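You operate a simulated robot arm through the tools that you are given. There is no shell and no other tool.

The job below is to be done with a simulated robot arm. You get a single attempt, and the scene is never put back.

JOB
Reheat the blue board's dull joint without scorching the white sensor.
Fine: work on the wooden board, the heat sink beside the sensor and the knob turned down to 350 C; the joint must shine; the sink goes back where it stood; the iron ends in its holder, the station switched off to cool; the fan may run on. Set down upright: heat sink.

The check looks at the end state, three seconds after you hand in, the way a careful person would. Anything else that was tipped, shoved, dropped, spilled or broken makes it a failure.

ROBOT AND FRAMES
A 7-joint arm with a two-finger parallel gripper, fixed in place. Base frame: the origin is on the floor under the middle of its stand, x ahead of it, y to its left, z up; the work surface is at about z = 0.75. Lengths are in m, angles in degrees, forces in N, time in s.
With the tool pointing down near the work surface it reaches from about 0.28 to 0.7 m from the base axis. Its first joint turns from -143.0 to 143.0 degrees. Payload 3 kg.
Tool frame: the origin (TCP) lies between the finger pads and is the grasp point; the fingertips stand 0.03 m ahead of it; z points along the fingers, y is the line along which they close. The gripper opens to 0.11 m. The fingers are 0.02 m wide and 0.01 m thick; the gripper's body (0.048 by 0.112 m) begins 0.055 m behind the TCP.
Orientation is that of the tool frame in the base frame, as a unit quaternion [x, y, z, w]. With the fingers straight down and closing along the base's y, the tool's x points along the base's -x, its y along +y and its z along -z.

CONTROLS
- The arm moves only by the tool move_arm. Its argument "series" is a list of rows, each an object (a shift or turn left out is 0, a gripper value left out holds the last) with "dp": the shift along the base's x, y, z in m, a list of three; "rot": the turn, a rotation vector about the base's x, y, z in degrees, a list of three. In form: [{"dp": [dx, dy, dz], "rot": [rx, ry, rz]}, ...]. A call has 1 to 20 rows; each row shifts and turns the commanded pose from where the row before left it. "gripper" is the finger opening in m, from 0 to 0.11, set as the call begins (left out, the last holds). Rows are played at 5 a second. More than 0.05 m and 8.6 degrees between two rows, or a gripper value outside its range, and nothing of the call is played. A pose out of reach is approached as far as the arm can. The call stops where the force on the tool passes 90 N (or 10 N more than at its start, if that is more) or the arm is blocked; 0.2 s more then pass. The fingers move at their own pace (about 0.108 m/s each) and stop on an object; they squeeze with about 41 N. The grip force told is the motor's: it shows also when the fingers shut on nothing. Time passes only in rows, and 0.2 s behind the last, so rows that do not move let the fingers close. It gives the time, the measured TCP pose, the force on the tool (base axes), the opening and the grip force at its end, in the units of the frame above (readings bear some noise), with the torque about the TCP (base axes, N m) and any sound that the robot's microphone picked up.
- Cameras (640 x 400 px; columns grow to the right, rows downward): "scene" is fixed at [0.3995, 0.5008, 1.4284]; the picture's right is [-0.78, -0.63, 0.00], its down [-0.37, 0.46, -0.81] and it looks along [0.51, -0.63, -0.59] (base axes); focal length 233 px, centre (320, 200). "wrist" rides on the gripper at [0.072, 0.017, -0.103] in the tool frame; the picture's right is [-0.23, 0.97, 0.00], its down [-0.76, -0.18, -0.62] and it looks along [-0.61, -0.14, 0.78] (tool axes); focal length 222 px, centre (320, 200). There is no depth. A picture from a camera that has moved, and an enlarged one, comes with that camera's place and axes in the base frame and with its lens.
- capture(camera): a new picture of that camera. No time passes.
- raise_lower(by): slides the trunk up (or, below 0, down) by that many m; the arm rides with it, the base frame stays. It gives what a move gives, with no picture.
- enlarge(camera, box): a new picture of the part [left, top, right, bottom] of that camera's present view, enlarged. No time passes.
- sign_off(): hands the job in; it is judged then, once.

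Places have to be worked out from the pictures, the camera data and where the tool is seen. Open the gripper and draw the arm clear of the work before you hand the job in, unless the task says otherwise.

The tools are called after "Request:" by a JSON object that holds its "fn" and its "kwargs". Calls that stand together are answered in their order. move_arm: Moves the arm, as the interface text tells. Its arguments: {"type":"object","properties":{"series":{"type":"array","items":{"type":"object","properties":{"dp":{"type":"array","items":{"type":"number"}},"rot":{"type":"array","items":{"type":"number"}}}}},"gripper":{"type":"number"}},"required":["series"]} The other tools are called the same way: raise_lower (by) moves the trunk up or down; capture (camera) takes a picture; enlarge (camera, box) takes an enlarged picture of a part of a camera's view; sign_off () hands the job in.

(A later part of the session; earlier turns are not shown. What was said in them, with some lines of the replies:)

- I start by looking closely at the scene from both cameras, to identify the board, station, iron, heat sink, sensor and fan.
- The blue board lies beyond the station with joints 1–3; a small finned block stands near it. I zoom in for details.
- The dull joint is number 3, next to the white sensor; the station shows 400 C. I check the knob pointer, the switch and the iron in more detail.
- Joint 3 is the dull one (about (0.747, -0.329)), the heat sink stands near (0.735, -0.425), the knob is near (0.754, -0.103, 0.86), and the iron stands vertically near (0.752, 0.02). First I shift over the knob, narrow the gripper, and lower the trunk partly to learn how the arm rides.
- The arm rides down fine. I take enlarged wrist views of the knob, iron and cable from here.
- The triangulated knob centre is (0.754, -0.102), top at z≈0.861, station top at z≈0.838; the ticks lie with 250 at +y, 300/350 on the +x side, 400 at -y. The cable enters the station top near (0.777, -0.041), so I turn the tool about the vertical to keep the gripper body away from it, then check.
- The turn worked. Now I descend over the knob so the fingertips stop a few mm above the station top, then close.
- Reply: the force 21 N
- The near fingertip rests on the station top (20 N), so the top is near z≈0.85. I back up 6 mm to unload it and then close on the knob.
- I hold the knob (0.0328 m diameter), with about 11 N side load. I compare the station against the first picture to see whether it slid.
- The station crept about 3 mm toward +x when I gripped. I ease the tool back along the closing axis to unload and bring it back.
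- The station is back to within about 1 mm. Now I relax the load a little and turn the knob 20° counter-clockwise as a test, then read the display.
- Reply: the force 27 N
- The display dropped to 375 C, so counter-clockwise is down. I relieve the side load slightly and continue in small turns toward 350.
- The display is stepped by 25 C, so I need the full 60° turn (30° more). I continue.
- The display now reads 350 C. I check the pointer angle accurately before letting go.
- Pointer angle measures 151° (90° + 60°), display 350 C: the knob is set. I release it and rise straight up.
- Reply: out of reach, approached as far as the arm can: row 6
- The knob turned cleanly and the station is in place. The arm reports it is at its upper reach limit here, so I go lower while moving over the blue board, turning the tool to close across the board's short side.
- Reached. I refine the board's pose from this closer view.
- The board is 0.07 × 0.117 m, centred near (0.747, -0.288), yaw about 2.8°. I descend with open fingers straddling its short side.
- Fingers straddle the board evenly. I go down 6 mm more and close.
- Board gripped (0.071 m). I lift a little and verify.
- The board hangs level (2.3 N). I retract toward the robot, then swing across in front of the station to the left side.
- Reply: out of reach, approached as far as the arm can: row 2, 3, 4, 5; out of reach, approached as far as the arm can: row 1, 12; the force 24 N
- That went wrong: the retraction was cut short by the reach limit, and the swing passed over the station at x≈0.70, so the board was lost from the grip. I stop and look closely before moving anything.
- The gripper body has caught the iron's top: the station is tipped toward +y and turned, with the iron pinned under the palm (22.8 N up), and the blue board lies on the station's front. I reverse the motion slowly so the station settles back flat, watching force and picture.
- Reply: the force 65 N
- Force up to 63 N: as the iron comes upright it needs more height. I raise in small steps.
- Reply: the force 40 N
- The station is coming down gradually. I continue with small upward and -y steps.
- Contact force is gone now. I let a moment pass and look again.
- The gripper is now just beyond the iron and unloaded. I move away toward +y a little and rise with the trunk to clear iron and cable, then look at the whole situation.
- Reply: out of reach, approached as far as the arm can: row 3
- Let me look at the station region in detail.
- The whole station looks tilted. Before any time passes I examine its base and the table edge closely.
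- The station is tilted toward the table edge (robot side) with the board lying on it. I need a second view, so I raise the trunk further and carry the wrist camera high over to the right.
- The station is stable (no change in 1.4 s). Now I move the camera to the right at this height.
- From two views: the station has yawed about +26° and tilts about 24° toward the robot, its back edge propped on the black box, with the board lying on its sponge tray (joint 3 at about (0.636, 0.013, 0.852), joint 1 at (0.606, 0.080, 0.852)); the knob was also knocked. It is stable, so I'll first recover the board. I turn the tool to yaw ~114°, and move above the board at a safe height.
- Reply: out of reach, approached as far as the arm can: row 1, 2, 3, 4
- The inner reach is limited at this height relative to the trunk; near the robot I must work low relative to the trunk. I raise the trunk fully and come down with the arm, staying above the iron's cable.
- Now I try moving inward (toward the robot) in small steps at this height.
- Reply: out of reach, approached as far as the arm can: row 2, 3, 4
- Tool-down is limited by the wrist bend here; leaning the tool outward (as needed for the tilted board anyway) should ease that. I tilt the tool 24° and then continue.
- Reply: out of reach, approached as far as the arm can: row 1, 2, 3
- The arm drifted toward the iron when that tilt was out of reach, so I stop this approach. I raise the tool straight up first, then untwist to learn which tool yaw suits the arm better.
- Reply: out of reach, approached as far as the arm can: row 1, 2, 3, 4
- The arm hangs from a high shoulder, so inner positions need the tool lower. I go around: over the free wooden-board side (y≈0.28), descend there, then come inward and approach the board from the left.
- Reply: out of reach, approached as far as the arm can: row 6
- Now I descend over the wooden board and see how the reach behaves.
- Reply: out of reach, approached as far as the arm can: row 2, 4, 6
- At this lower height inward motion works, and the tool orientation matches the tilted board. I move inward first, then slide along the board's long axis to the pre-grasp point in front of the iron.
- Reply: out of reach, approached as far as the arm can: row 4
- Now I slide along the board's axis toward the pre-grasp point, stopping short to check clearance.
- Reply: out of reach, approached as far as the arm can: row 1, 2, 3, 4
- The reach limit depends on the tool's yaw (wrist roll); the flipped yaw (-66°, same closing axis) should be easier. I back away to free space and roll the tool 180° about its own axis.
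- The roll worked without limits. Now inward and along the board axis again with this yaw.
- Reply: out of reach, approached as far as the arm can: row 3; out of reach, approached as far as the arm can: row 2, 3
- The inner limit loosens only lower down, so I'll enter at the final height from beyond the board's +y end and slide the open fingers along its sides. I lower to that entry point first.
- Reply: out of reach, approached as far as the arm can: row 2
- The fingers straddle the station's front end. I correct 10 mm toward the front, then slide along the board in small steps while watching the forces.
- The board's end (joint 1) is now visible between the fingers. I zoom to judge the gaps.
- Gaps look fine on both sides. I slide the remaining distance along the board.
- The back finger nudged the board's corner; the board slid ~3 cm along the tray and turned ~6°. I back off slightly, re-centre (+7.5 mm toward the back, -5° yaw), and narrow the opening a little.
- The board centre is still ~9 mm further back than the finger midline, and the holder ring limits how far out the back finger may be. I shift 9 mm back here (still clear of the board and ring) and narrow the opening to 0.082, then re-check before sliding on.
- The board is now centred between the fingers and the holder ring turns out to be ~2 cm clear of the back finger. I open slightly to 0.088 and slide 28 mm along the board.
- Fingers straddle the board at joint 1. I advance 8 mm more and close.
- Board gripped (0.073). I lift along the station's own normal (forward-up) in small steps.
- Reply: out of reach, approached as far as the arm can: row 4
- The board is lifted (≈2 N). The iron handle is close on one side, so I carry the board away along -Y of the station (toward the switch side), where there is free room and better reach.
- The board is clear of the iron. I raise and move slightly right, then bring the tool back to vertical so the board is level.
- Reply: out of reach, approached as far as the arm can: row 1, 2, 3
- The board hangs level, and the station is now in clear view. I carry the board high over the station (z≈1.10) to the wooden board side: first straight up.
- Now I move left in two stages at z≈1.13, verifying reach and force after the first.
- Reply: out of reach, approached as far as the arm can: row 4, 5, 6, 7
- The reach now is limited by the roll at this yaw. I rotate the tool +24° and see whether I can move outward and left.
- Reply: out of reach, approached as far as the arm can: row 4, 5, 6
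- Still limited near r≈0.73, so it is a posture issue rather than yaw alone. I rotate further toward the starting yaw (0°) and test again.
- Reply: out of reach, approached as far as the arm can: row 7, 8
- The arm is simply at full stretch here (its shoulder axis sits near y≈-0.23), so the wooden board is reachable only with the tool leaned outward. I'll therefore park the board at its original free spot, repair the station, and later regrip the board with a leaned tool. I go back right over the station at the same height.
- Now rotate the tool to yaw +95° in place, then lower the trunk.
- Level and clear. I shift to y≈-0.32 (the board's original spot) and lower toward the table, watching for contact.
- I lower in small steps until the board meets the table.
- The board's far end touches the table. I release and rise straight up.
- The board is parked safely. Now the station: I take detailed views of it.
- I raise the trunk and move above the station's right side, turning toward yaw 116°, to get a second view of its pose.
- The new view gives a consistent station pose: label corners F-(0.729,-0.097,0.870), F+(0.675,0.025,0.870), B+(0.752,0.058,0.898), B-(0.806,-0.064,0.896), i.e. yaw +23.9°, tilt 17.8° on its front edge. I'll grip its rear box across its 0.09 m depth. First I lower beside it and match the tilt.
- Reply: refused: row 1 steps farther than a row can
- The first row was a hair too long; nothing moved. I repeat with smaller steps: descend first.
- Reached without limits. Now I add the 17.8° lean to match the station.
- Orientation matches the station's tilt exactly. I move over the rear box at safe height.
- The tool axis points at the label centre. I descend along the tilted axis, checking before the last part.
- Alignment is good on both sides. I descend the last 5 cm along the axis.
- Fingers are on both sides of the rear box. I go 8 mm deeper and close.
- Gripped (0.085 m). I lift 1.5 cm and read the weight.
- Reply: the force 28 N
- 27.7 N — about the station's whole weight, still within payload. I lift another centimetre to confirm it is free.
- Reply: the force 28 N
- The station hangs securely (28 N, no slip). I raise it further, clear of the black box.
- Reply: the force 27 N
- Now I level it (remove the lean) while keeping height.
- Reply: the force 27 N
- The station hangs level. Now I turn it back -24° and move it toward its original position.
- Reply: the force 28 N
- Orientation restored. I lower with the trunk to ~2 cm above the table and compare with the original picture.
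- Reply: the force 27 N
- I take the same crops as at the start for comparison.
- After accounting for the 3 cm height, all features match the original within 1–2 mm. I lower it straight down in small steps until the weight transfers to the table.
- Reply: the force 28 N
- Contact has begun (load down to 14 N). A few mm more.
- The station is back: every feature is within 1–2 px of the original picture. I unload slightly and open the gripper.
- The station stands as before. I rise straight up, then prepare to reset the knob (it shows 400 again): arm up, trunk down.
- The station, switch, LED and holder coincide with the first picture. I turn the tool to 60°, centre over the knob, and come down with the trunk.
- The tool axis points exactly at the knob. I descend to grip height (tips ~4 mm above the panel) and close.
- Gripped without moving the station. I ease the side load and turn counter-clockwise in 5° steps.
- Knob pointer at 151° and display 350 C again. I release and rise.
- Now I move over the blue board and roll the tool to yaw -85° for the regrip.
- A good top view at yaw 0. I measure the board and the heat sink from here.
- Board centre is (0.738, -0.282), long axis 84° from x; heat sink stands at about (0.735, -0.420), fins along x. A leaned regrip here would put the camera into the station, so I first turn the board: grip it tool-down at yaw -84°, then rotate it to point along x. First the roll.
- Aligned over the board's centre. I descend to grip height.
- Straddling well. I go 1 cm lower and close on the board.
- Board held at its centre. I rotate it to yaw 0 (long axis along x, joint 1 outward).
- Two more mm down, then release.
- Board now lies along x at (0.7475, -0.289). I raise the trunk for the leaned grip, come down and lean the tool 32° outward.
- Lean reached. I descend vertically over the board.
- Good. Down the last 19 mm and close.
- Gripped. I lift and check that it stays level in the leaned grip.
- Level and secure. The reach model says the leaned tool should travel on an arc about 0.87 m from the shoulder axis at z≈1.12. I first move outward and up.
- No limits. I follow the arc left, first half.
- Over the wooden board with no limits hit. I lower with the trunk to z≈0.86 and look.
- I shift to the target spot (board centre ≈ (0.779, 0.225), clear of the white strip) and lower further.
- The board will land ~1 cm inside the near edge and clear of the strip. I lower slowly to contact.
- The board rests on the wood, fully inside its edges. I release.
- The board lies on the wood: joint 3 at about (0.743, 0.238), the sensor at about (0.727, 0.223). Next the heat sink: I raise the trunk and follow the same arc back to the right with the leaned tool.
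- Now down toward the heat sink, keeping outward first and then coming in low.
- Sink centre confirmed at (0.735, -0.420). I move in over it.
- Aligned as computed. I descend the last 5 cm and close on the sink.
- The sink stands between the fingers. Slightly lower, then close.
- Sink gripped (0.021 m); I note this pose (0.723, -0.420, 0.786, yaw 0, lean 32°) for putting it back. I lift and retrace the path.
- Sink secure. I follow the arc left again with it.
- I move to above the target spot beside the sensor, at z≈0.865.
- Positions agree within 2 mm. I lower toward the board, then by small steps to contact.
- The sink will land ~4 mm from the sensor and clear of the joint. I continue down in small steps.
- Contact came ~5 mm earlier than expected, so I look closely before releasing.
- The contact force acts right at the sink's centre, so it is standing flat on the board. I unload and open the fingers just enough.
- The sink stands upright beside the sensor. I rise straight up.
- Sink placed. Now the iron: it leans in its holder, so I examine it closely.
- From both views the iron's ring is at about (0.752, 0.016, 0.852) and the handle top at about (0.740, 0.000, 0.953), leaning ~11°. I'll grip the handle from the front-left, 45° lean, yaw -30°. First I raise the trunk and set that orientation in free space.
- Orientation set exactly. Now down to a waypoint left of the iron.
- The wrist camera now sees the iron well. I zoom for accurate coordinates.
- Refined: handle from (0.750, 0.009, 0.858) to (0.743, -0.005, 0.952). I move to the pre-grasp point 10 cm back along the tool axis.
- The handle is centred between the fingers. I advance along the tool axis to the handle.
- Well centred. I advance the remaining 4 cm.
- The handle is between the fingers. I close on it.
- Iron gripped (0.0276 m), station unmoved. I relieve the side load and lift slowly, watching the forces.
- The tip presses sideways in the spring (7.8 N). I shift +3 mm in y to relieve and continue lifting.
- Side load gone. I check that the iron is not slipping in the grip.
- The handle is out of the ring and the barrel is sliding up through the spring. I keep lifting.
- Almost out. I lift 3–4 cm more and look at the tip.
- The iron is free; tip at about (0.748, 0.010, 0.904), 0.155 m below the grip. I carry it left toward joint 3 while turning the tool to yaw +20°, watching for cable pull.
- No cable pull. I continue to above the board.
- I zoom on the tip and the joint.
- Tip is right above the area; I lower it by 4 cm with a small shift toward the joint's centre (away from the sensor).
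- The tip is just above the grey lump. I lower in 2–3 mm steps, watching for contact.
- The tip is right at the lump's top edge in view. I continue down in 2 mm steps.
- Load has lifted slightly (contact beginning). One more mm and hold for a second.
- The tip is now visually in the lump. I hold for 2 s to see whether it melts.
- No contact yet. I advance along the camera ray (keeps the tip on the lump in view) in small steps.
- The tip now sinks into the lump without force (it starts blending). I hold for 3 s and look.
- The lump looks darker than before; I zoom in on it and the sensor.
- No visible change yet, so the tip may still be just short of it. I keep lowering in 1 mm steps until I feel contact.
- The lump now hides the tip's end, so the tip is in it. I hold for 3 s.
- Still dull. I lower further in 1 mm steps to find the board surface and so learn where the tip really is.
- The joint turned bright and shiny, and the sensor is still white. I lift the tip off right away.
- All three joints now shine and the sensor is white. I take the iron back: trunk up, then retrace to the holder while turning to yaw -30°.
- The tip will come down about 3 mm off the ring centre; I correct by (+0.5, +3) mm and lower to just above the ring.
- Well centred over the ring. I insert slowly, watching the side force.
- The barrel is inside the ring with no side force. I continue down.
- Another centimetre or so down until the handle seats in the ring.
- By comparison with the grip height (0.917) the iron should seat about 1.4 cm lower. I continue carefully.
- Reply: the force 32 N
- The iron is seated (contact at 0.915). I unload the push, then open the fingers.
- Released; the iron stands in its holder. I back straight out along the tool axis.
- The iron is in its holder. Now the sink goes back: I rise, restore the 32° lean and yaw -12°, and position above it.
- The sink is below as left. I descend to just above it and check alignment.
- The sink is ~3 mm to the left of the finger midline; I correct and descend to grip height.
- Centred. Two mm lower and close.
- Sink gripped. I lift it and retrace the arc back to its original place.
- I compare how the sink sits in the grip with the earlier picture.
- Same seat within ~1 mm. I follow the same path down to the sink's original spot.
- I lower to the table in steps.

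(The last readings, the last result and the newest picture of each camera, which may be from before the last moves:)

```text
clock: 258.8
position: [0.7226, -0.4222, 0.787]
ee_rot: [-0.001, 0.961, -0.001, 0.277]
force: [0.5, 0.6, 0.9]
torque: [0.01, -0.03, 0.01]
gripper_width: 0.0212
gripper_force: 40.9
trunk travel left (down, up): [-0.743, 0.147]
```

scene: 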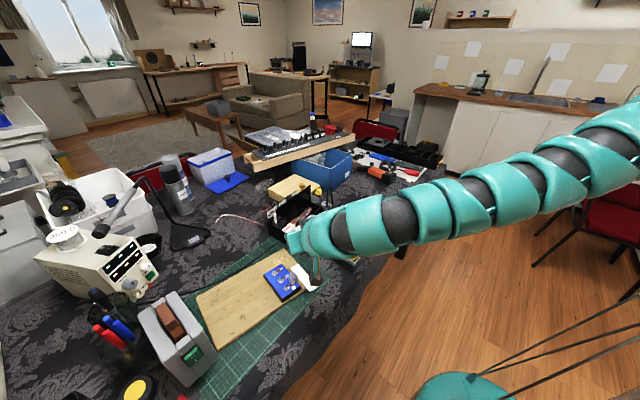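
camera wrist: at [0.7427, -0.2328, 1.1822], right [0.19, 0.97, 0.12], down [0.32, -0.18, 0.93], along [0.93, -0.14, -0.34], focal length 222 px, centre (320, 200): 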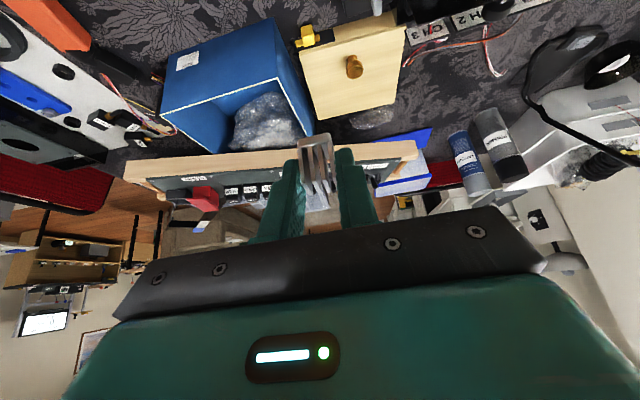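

Request:
{"fn": "move_arm", "kwargs": {"series": [{"dp": [0, 0, -0.001]}, {"dp": [0, 0, 0]}], "gripper": 0.01}}

Request:
{"fn": "enlarge", "kwargs": {"camera": "wrist", "box": [240, 80, 400, 220]}}

```text
clock: 259.4
position: [0.7231, -0.4207, 0.786]
ee_rot: [-0.001, 0.961, -0.001, 0.277]
force: [-1.4, -0.2, 6.6]
torque: [0.01, 0.02, 0.01]
gripper_width: 0.021
gripper_force: 40.8
trunk travel left (down, up): [-0.743, 0.147]
```

```text
2.86 times, centred on (320, 150) of wrist
camera zoom: at [0.6067, -0.4048, 0.8369], right [0.19, 0.97, 0.12], down [0.31, -0.18, 0.93], along [0.93, -0.14, -0.34], focal length 635 px, centre (320, 343)
```

zoom: 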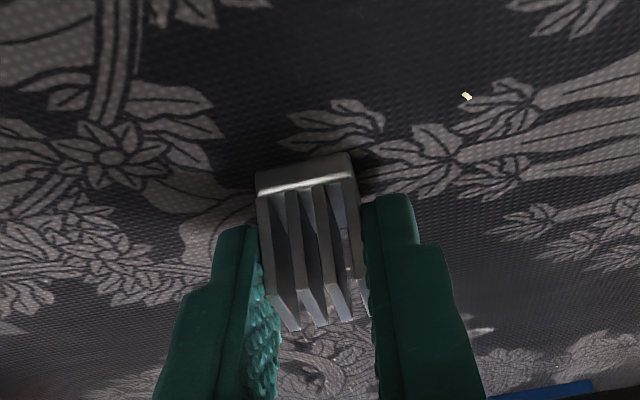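

The sink stands on the table at the original pose. I release it and rise.

Request:
{"fn": "move_arm", "kwargs": {"series": [{"dp": [0, 0, 0.0005]}, {"dp": [0, 0, 0]}, {"dp": [0, 0, 0]}], "gripper": 0.06}}

Request:
{"fn": "move_arm", "kwargs": {"series": [{"dp": [0, 0, 0.015]}, {"dp": [0, 0, 0.03]}, {"dp": [0.02, 0, 0.02]}, {"dp": [0.028, 0, 0.02]}, {"dp": [0.028, 0, 0.03]}, {"dp": [0.024, 0.003, 0.03]}, {"dp": [0, 0, 0]}], "gripper": 0.06}}

Request:
{"fn": "enlarge", "kwargs": {"camera": "scene", "box": [350, 190, 398, 220]}}

Request:
{"fn": "capture", "kwargs": {"camera": "scene"}}

```text
clock: 260.1
position: [0.7216, -0.4214, 0.787]
ee_rot: [-0.001, 0.961, 0.0, 0.276]
force: [-1.0, -0.1, 0.1]
torque: [0.01, 0.04, 0.02]
gripper_width: 0.0599
gripper_force: 0.1
trunk travel left (down, up): [-0.743, 0.147]
```

```text
clock: 261.8
position: [0.8223, -0.4183, 0.9311]
ee_rot: [-0.001, 0.961, 0.0, 0.277]
force: [0.3, -0.6, 0.2]
torque: [0.0, 0.03, 0.01]
gripper_width: 0.0599
gripper_force: 0.1
trunk travel left (down, up): [-0.743, 0.147]
```

```text
13.33 times, centred on (374, 205) of scene
camera zoom: at [0.3995, 0.5008, 1.4284], right [-0.78, -0.63, 0.0], down [-0.37, 0.46, -0.81], along [0.51, -0.63, -0.59], focal length 3104 px, centre (-400, 133)
```

zoom: 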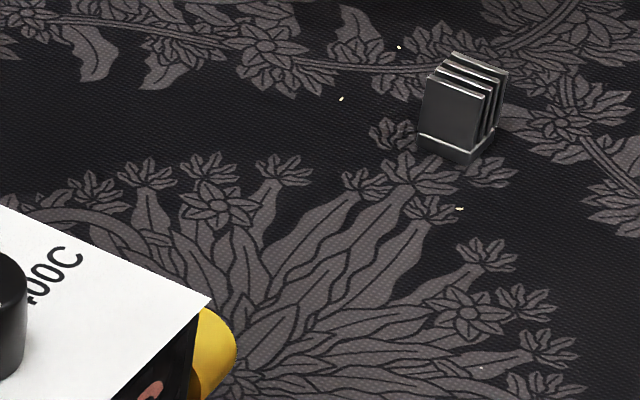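

```text
taken
```

scene: 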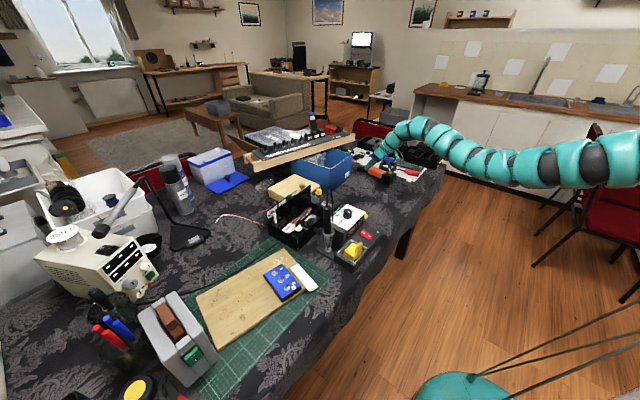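

The sink is back upright within ~4 mm of where it stood. Now the switch: 'O' is at about (0.675, -0.102), the far end of the rocker. I straighten the tool to vertical, close the fingers, and move there.

Request:
{"fn": "move_arm", "kwargs": {"series": [{"dp": [-0.02, 0.03, 0.02], "rot": [0, 8, 0]}, {"dp": [-0.02, 0.03, 0.02], "rot": [0, 8, 0]}, {"dp": [-0.02, 0.03, 0.02], "rot": [0, 8, 0]}, {"dp": [-0.02, 0.03, 0.02], "rot": [0, 8, 0]}, {"dp": [0, 0, 0]}], "gripper": 0.0}}

Request:
{"fn": "raise_lower", "kwargs": {"by": 0.085}}

Request:
{"fn": "move_arm", "kwargs": {"series": [{"dp": [0, 0.01, -0.04]}, {"dp": [0, 0.01, -0.04]}, {"dp": [0, 0.01, -0.04]}, {"dp": [0, 0.01, -0.02]}, {"dp": [0, 0, 0]}], "gripper": 0.0}}

Request:
{"fn": "capture", "kwargs": {"camera": "wrist"}}

```text
clock: 262.9
position: [0.7433, -0.2975, 1.0117]
ee_rot: [-0.001, 1.0, 0.0, 0.0]
force: [-0.3, 0.5, 0.1]
torque: [-0.03, 0.04, 0.0]
gripper_width: 0.0001
gripper_force: 37.7
trunk travel left (down, up): [-0.743, 0.147]
```

```text
clock: 264.2
position: [0.7443, -0.299, 1.0962]
ee_rot: [-0.001, 1.0, 0.001, 0.001]
force: [0.3, -0.4, 0.0]
torque: [0.01, 0.0, -0.01]
gripper_width: 0.0
gripper_force: 37.5
trunk travel left (down, up): [-0.828, 0.062]
```

```text
clock: 265.4
position: [0.7423, -0.2579, 0.9567]
ee_rot: [-0.001, 1.0, 0.001, 0.001]
force: [0.5, 0.1, -0.3]
torque: [0.01, 0.0, 0.01]
gripper_width: 0.0
gripper_force: 37.4
trunk travel left (down, up): [-0.828, 0.062]
```

```text
taken
camera wrist: at [0.6708, -0.2414, 1.0619], right [0.23, 0.97, 0.0], down [0.76, -0.18, 0.62], along [0.61, -0.14, -0.78], focal length 222 px, centre (320, 200)
```

wrist: 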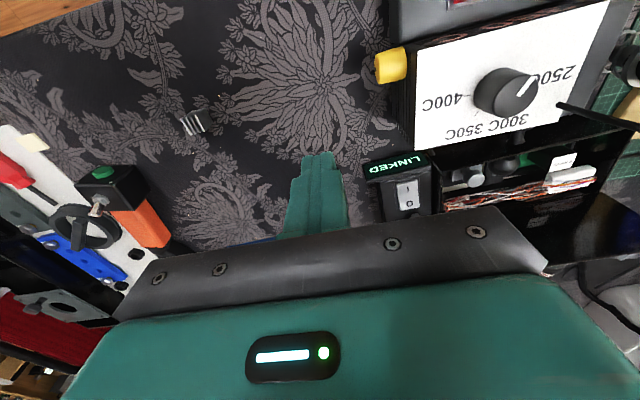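

Now over to the switch at safe height.

Request:
{"fn": "move_arm", "kwargs": {"series": [{"dp": [-0.025, 0.03, 0]}, {"dp": [-0.025, 0.035, 0]}, {"dp": [-0.015, 0.045, -0.01]}, {"dp": [0, 0.045, -0.012]}, {"dp": [0, 0, -0.02]}, {"dp": [0, 0, 0]}], "gripper": 0.0}}

Request:
{"fn": "capture", "kwargs": {"camera": "wrist"}}

Request:
{"fn": "enlarge", "kwargs": {"camera": "scene", "box": [310, 185, 400, 275]}}

```text
clock: 266.8
position: [0.679, -0.1016, 0.915]
ee_rot: [-0.001, 1.0, -0.001, 0.001]
force: [0.1, 0.7, -0.7]
torque: [-0.02, 0.03, 0.0]
gripper_width: 0.0003
gripper_force: 37.4
trunk travel left (down, up): [-0.828, 0.062]
```

```text
taken
camera wrist: at [0.606, -0.0855, 1.019], right [0.23, 0.97, 0.0], down [0.76, -0.18, 0.62], along [0.61, -0.14, -0.78], focal length 222 px, centre (320, 200)
```

wrist: 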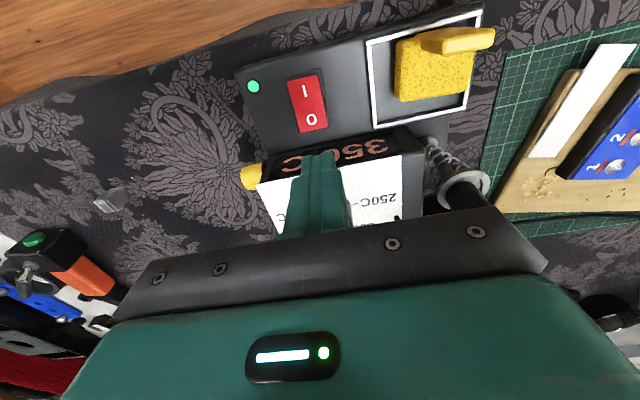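

```text
4.44 times, centred on (355, 230) of scene
camera zoom: at [0.3995, 0.5008, 1.4284], right [-0.78, -0.63, 0.0], down [-0.37, 0.46, -0.81], along [0.51, -0.63, -0.59], focal length 1035 px, centre (164, 67)
```

zoom: 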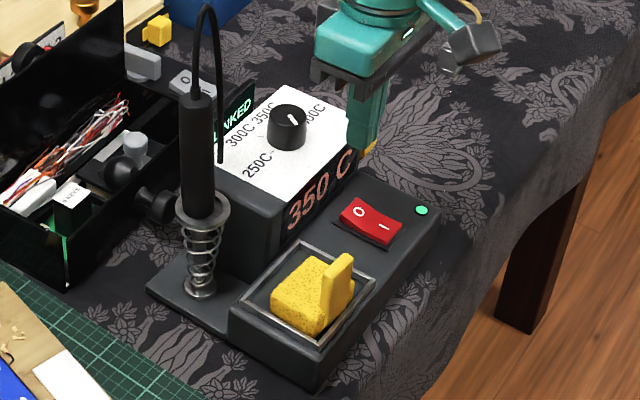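

The wrist view puts 'O' at about (0.675, -0.111, 0.80). I shift there and lower until the tip nearly touches.

Request:
{"fn": "move_arm", "kwargs": {"series": [{"dp": [-0.001, -0.0095, -0.025]}, {"dp": [0, 0, -0.025]}, {"dp": [0, 0, -0.012]}, {"dp": [0, 0, 0]}], "gripper": 0.0}}

Request:
{"fn": "enlarge", "kwargs": {"camera": "wrist", "box": [220, 60, 420, 200]}}

Request:
{"fn": "enlarge", "kwargs": {"camera": "scene", "box": [330, 200, 390, 260]}}

```text
clock: 267.8
position: [0.6769, -0.1116, 0.8535]
ee_rot: [-0.001, 1.0, 0.0, 0.001]
force: [-0.5, -1.1, -0.1]
torque: [-0.04, 0.01, 0.01]
gripper_width: 0.0
gripper_force: 38.1
trunk travel left (down, up): [-0.828, 0.062]
```

```text
2.86 times, centred on (320, 130) of wrist
camera zoom: at [0.6052, -0.0958, 0.957], right [0.23, 0.97, 0.0], down [0.76, -0.18, 0.62], along [0.61, -0.14, -0.78], focal length 635 px, centre (320, 400)
```

zoom: 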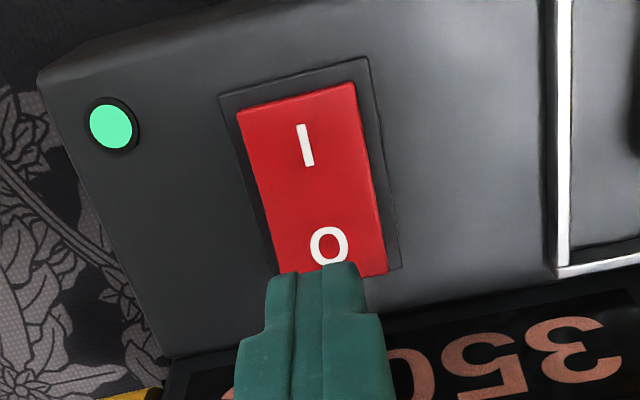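

```text
6.67 times, centred on (360, 230) of scene
camera zoom: at [0.3995, 0.5008, 1.4284], right [-0.78, -0.63, 0.0], down [-0.37, 0.46, -0.81], along [0.51, -0.63, -0.59], focal length 1552 px, centre (53, 0)
```

zoom: 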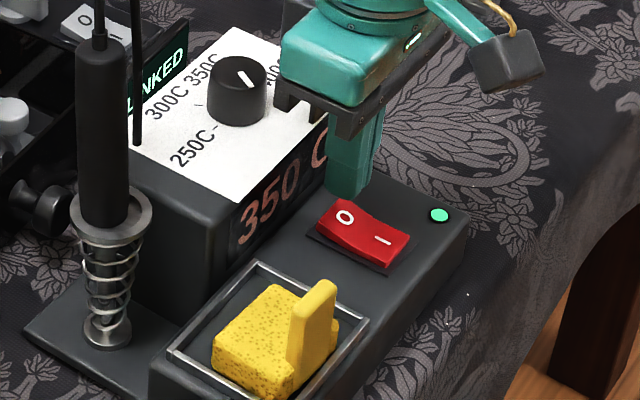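

The tool axis points right at 'O'. I press down in small steps.

Request:
{"fn": "move_arm", "kwargs": {"series": [{"dp": [0.002, 0.002, -0.005]}, {"dp": [0, 0, -0.005]}, {"dp": [0, 0, -0.004]}, {"dp": [0, 0, 0]}], "gripper": 0.0}}

Request:
{"fn": "move_arm", "kwargs": {"series": [{"dp": [0, 0, -0.003]}, {"dp": [0, 0, 0]}], "gripper": 0.0}}

Request:
{"fn": "enlarge", "kwargs": {"camera": "scene", "box": [330, 200, 390, 260]}}

```text
clock: 268.8
position: [0.68, -0.1103, 0.8391]
ee_rot: [-0.001, 1.0, 0.0, 0.001]
force: [-0.4, 0.7, 0.0]
torque: [0.0, 0.01, -0.02]
gripper_width: 0.0002
gripper_force: 37.7
trunk travel left (down, up): [-0.828, 0.062]
```

```text
clock: 269.4
position: [0.6804, -0.109, 0.8368]
ee_rot: [-0.001, 1.0, -0.001, 0.0]
force: [0.9, 0.8, 0.4]
torque: [0.01, -0.06, -0.01]
gripper_width: 0.0
gripper_force: 38.1
trunk travel left (down, up): [-0.828, 0.062]
```

```text
6.67 times, centred on (360, 230) of scene
camera zoom: at [0.3995, 0.5008, 1.4284], right [-0.78, -0.63, 0.0], down [-0.37, 0.46, -0.81], along [0.51, -0.63, -0.59], focal length 1552 px, centre (53, 0)
```

zoom: 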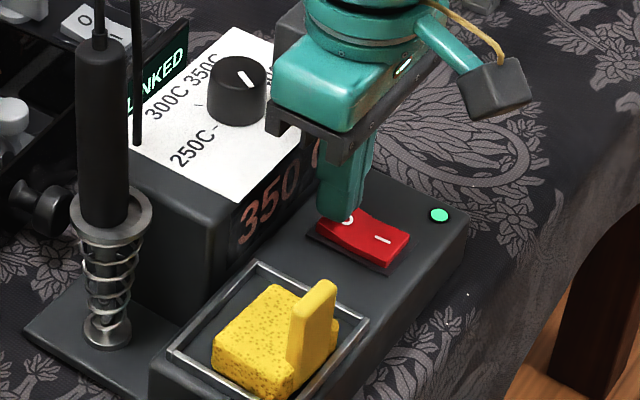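

Request:
{"fn": "move_arm", "kwargs": {"series": [{"dp": [0, 0, -0.003]}, {"dp": [0, 0, 0]}], "gripper": 0.0}}

Request:
{"fn": "move_arm", "kwargs": {"series": [{"dp": [0, 0, -0.003]}, {"dp": [0, 0, 0]}], "gripper": 0.0}}

Request:
{"fn": "enlarge", "kwargs": {"camera": "scene", "box": [330, 200, 390, 260]}}

```text
clock: 270.0
position: [0.6797, -0.1107, 0.8329]
ee_rot: [-0.001, 1.0, 0.001, 0.001]
force: [-0.5, -0.4, 4.3]
torque: [-0.01, 0.06, -0.05]
gripper_width: 0.0001
gripper_force: 37.9
trunk travel left (down, up): [-0.828, 0.062]
```

```text
clock: 270.6
position: [0.6785, -0.1103, 0.8348]
ee_rot: [-0.001, 1.0, 0.0, 0.003]
force: [-2.8, -2.4, 30.5]
torque: [-0.04, 0.35, 0.18]
gripper_width: 0.0
gripper_force: 37.8
trunk travel left (down, up): [-0.828, 0.062]
```

```text
6.67 times, centred on (360, 230) of scene
camera zoom: at [0.3995, 0.5008, 1.4284], right [-0.78, -0.63, 0.0], down [-0.37, 0.46, -0.81], along [0.51, -0.63, -0.59], focal length 1552 px, centre (53, 0)
```

zoom: 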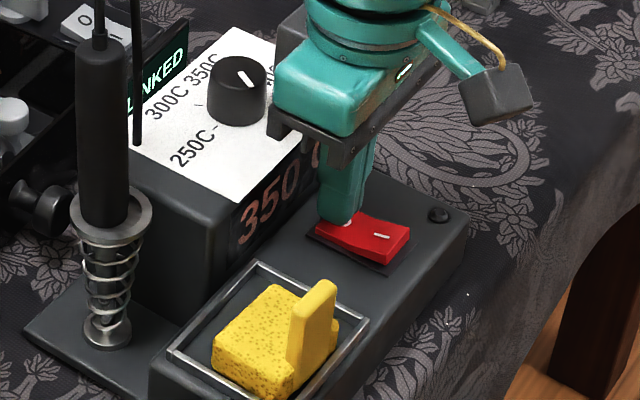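

The LED went dark and the rocker flipped: the station is off. I rise straight up and check.

Request:
{"fn": "move_arm", "kwargs": {"series": [{"dp": [0, 0, 0.01]}, {"dp": [0, 0, 0.03]}, {"dp": [0, 0, 0.04]}, {"dp": [0, 0, 0.03]}, {"dp": [0, 0, 0]}], "gripper": 0.0}}

Request:
{"fn": "enlarge", "kwargs": {"camera": "scene", "box": [240, 170, 400, 270]}}

Request:
{"fn": "enlarge", "kwargs": {"camera": "scene", "box": [310, 185, 400, 275]}}

```text
clock: 271.8
position: [0.6779, -0.1123, 0.9398]
ee_rot: [0.0, 1.0, 0.001, 0.0]
force: [0.2, -0.2, -0.2]
torque: [0.01, 0.01, -0.01]
gripper_width: 0.0
gripper_force: 37.3
trunk travel left (down, up): [-0.828, 0.062]
```

```text
4.00 times, centred on (320, 220) of scene
camera zoom: at [0.3995, 0.5008, 1.4284], right [-0.78, -0.63, 0.0], down [-0.37, 0.46, -0.81], along [0.51, -0.63, -0.59], focal length 931 px, centre (320, 120)
```

zoom: 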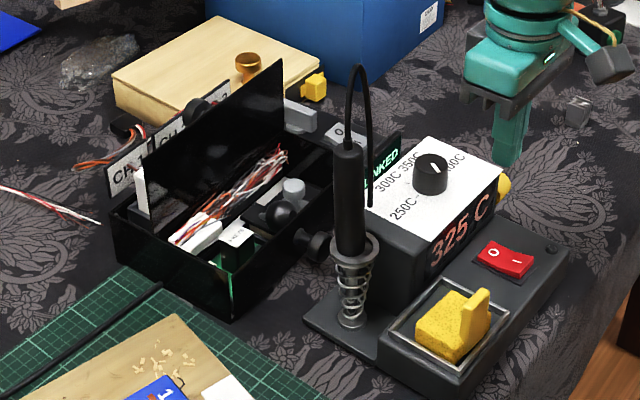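

```text
4.44 times, centred on (355, 230) of scene
camera zoom: at [0.3995, 0.5008, 1.4284], right [-0.78, -0.63, 0.0], down [-0.37, 0.46, -0.81], along [0.51, -0.63, -0.59], focal length 1035 px, centre (164, 67)
```

zoom: 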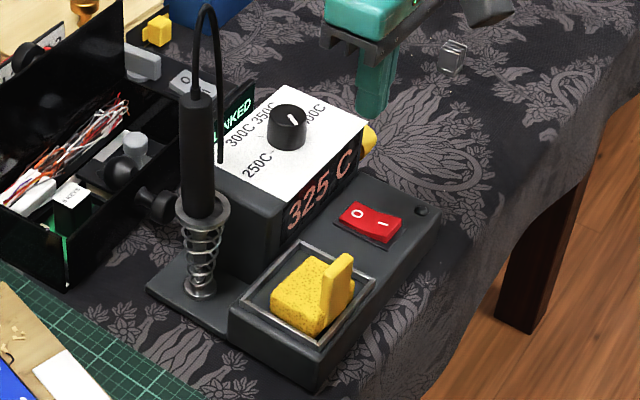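

Display is now falling (325 C) with the LED off: it is cooling. I draw the arm up and away, opening the gripper, then compare everything with the start pictures.

Request:
{"fn": "move_arm", "kwargs": {"series": [{"dp": [0.01, -0.04, 0.02]}, {"dp": [0.015, -0.04, 0.025]}, {"dp": [0.015, -0.04, 0.025]}, {"dp": [0.015, -0.03, 0.035]}, {"dp": [0.01, 0, 0.045]}, {"dp": [0, 0, 0.045]}, {"dp": [0, 0, 0]}], "gripper": 0.06}}

Request:
{"fn": "raise_lower", "kwargs": {"by": 0.06}}

Request:
{"fn": "capture", "kwargs": {"camera": "scene"}}

Request:
{"fn": "enlarge", "kwargs": {"camera": "scene", "box": [140, 200, 340, 325]}}

Request:
{"fn": "enlarge", "kwargs": {"camera": "scene", "box": [240, 170, 400, 270]}}

Request:
{"fn": "enlarge", "kwargs": {"camera": "scene", "box": [220, 100, 440, 240]}}

```text
clock: 273.4
position: [0.7446, -0.2623, 1.1333]
ee_rot: [-0.001, 1.0, 0.0, 0.0]
force: [0.8, -0.5, 0.1]
torque: [-0.03, 0.09, -0.01]
gripper_width: 0.0602
gripper_force: 0.0
trunk travel left (down, up): [-0.828, 0.062]
```

```text
clock: 274.4
position: [0.7438, -0.2617, 1.1942]
ee_rot: [0.0, 1.0, 0.001, -0.001]
force: [-0.7, -0.5, -0.8]
torque: [-0.03, 0.01, 0.0]
gripper_width: 0.0601
gripper_force: 0.1
trunk travel left (down, up): [-0.888, 0.002]
```

```text
taken
```

scene: 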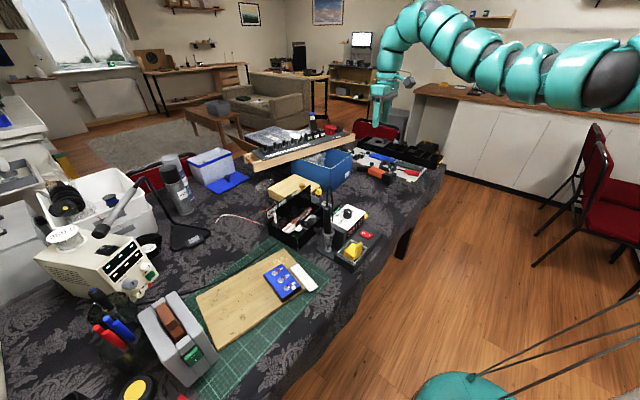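

```text
3.20 times, centred on (240, 262) of scene
camera zoom: at [0.3995, 0.5008, 1.4284], right [-0.78, -0.63, 0.0], down [-0.37, 0.46, -0.81], along [0.51, -0.63, -0.59], focal length 745 px, centre (576, 0)
```

zoom: 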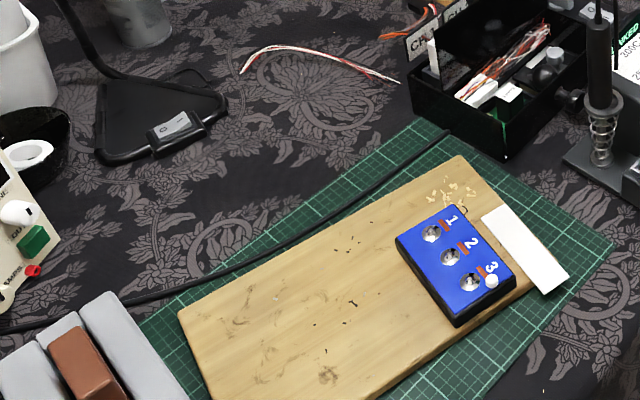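

```text
4.00 times, centred on (320, 220) of scene
camera zoom: at [0.3995, 0.5008, 1.4284], right [-0.78, -0.63, 0.0], down [-0.37, 0.46, -0.81], along [0.51, -0.63, -0.59], focal length 931 px, centre (320, 120)
```

zoom: 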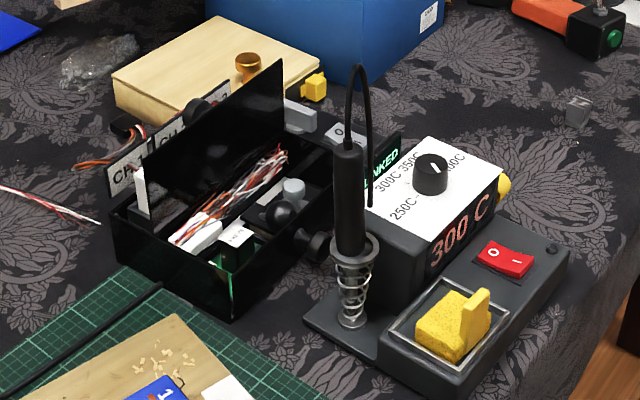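

```text
2.86 times, centred on (330, 170) of scene
camera zoom: at [0.3995, 0.5008, 1.4284], right [-0.78, -0.63, 0.0], down [-0.37, 0.46, -0.81], along [0.51, -0.63, -0.59], focal length 665 px, centre (291, 286)
```

zoom: 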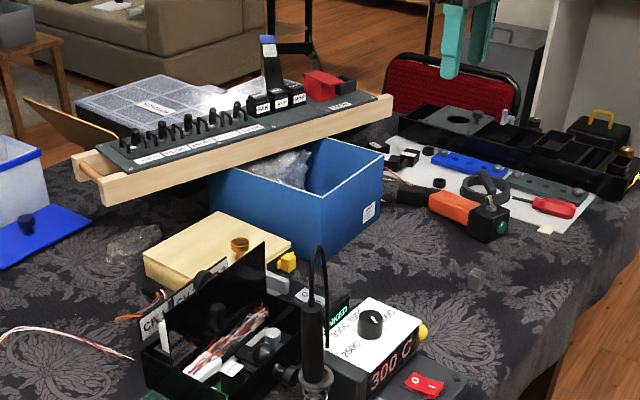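

Everything else matches the start pictures. A last close look at the joint, sensor, sink and iron.

Request:
{"fn": "enlarge", "kwargs": {"camera": "scene", "box": [262, 255, 307, 290]}}

Request:
{"fn": "enlarge", "kwargs": {"camera": "scene", "box": [310, 180, 350, 260]}}

Request:
{"fn": "enlarge", "kwargs": {"camera": "scene", "box": [350, 190, 398, 220]}}

Request:
{"fn": "enlarge", "kwargs": {"camera": "scene", "box": [20, 250, 260, 400]}}

```text
11.43 times, centred on (284, 272) of scene
camera zoom: at [0.3995, 0.5008, 1.4284], right [-0.78, -0.63, 0.0], down [-0.37, 0.46, -0.81], along [0.51, -0.63, -0.59], focal length 2661 px, centre (726, -629)
```

zoom: 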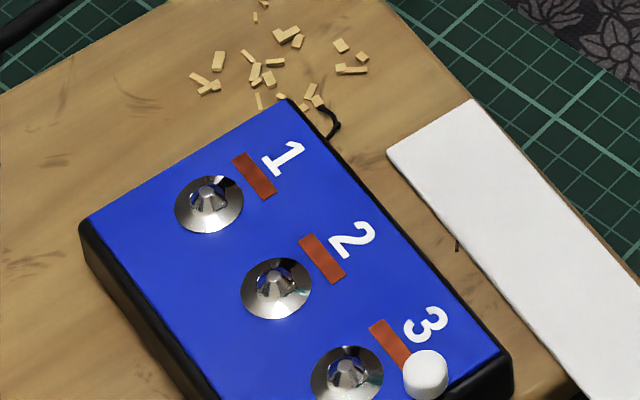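

```text
5.00 times, centred on (330, 220) of scene
camera zoom: at [0.3995, 0.5008, 1.4284], right [-0.78, -0.63, 0.0], down [-0.37, 0.46, -0.81], along [0.51, -0.63, -0.59], focal length 1164 px, centre (270, 100)
```

zoom: 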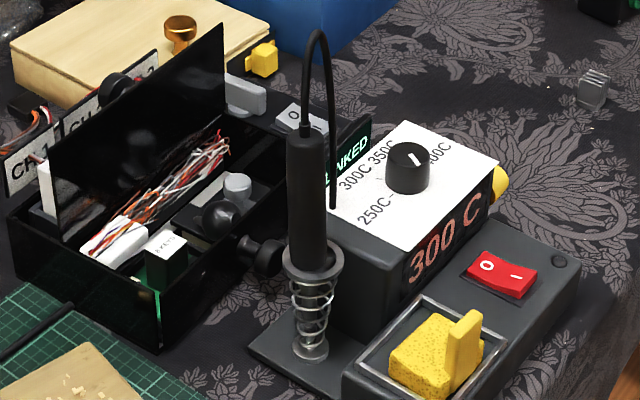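

```text
13.33 times, centred on (374, 205) of scene
camera zoom: at [0.3995, 0.5008, 1.4284], right [-0.78, -0.63, 0.0], down [-0.37, 0.46, -0.81], along [0.51, -0.63, -0.59], focal length 3104 px, centre (-400, 133)
```

zoom: 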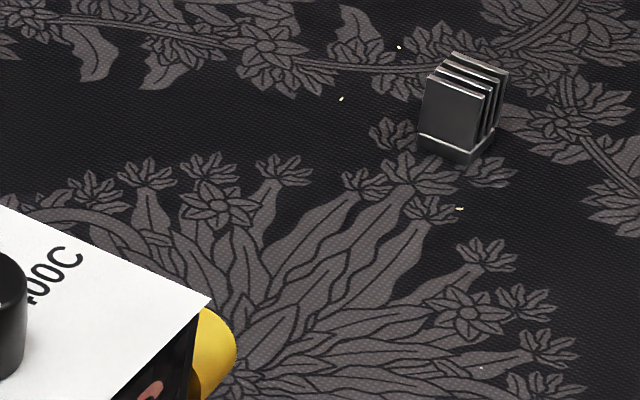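

```text
2.67 times, centred on (140, 325) of scene
camera zoom: at [0.3995, 0.5008, 1.4284], right [-0.78, -0.63, 0.0], down [-0.37, 0.46, -0.81], along [0.51, -0.63, -0.59], focal length 621 px, centre (800, -133)
```

zoom: 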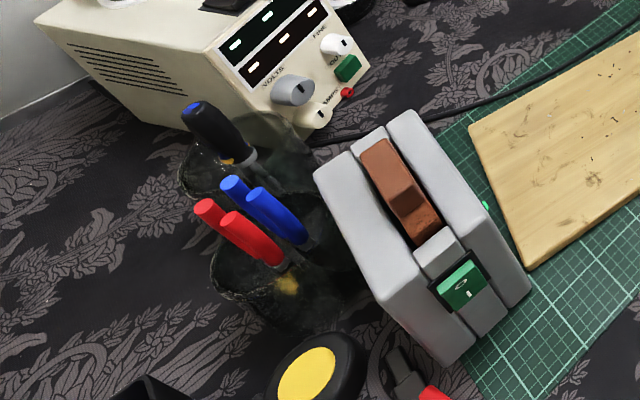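

All three joints shine and the sensor is white. The sink stands upright in its place, the iron is in its holder, and the station is off with the knob at 350 and cooling. The arm is clear with the gripper open, so I hand in.

Request:
{"fn": "sign_off", "kwargs": {}}

```text
The job is handed in.
```

The blue board's dull joint (joint 3) is reheated and shines, and the white sensor is unmarked. I knocked the soldering station over partway through. It is back in place, but the check may still count that against the job.

**End state when I handed in:**
- **Board:** it lies on the wooden board, where I did the soldering with the heat sink beside the sensor.
- **Heat sink:** it stands upright about 4 mm from where it stood.
- **Iron and station:** the iron is in its holder. The station is switched off, and its display had fallen to 300 C. The knob is still set to 350.
- **Knob pointer:** its white mark points away from the 350C tick. I set the knob by the display, which read 350 C while the station was on.
- **Fan:** I left it running.

**What went wrong:** while carrying the board I sent the next move without waiting to see that the previous one had been cut short. The gripper caught the iron, shoved and tipped the station, and dropped the board onto it. The knob was also knocked back to 400 C.

**What I restored:** I lifted the station back into place and reset the knob before doing the soldering. Against the first pictures the station is now within about 4 mm of its original spot. Its sponge has shifted roughly 5 mm inside its tray. The other items I compared look unmoved.
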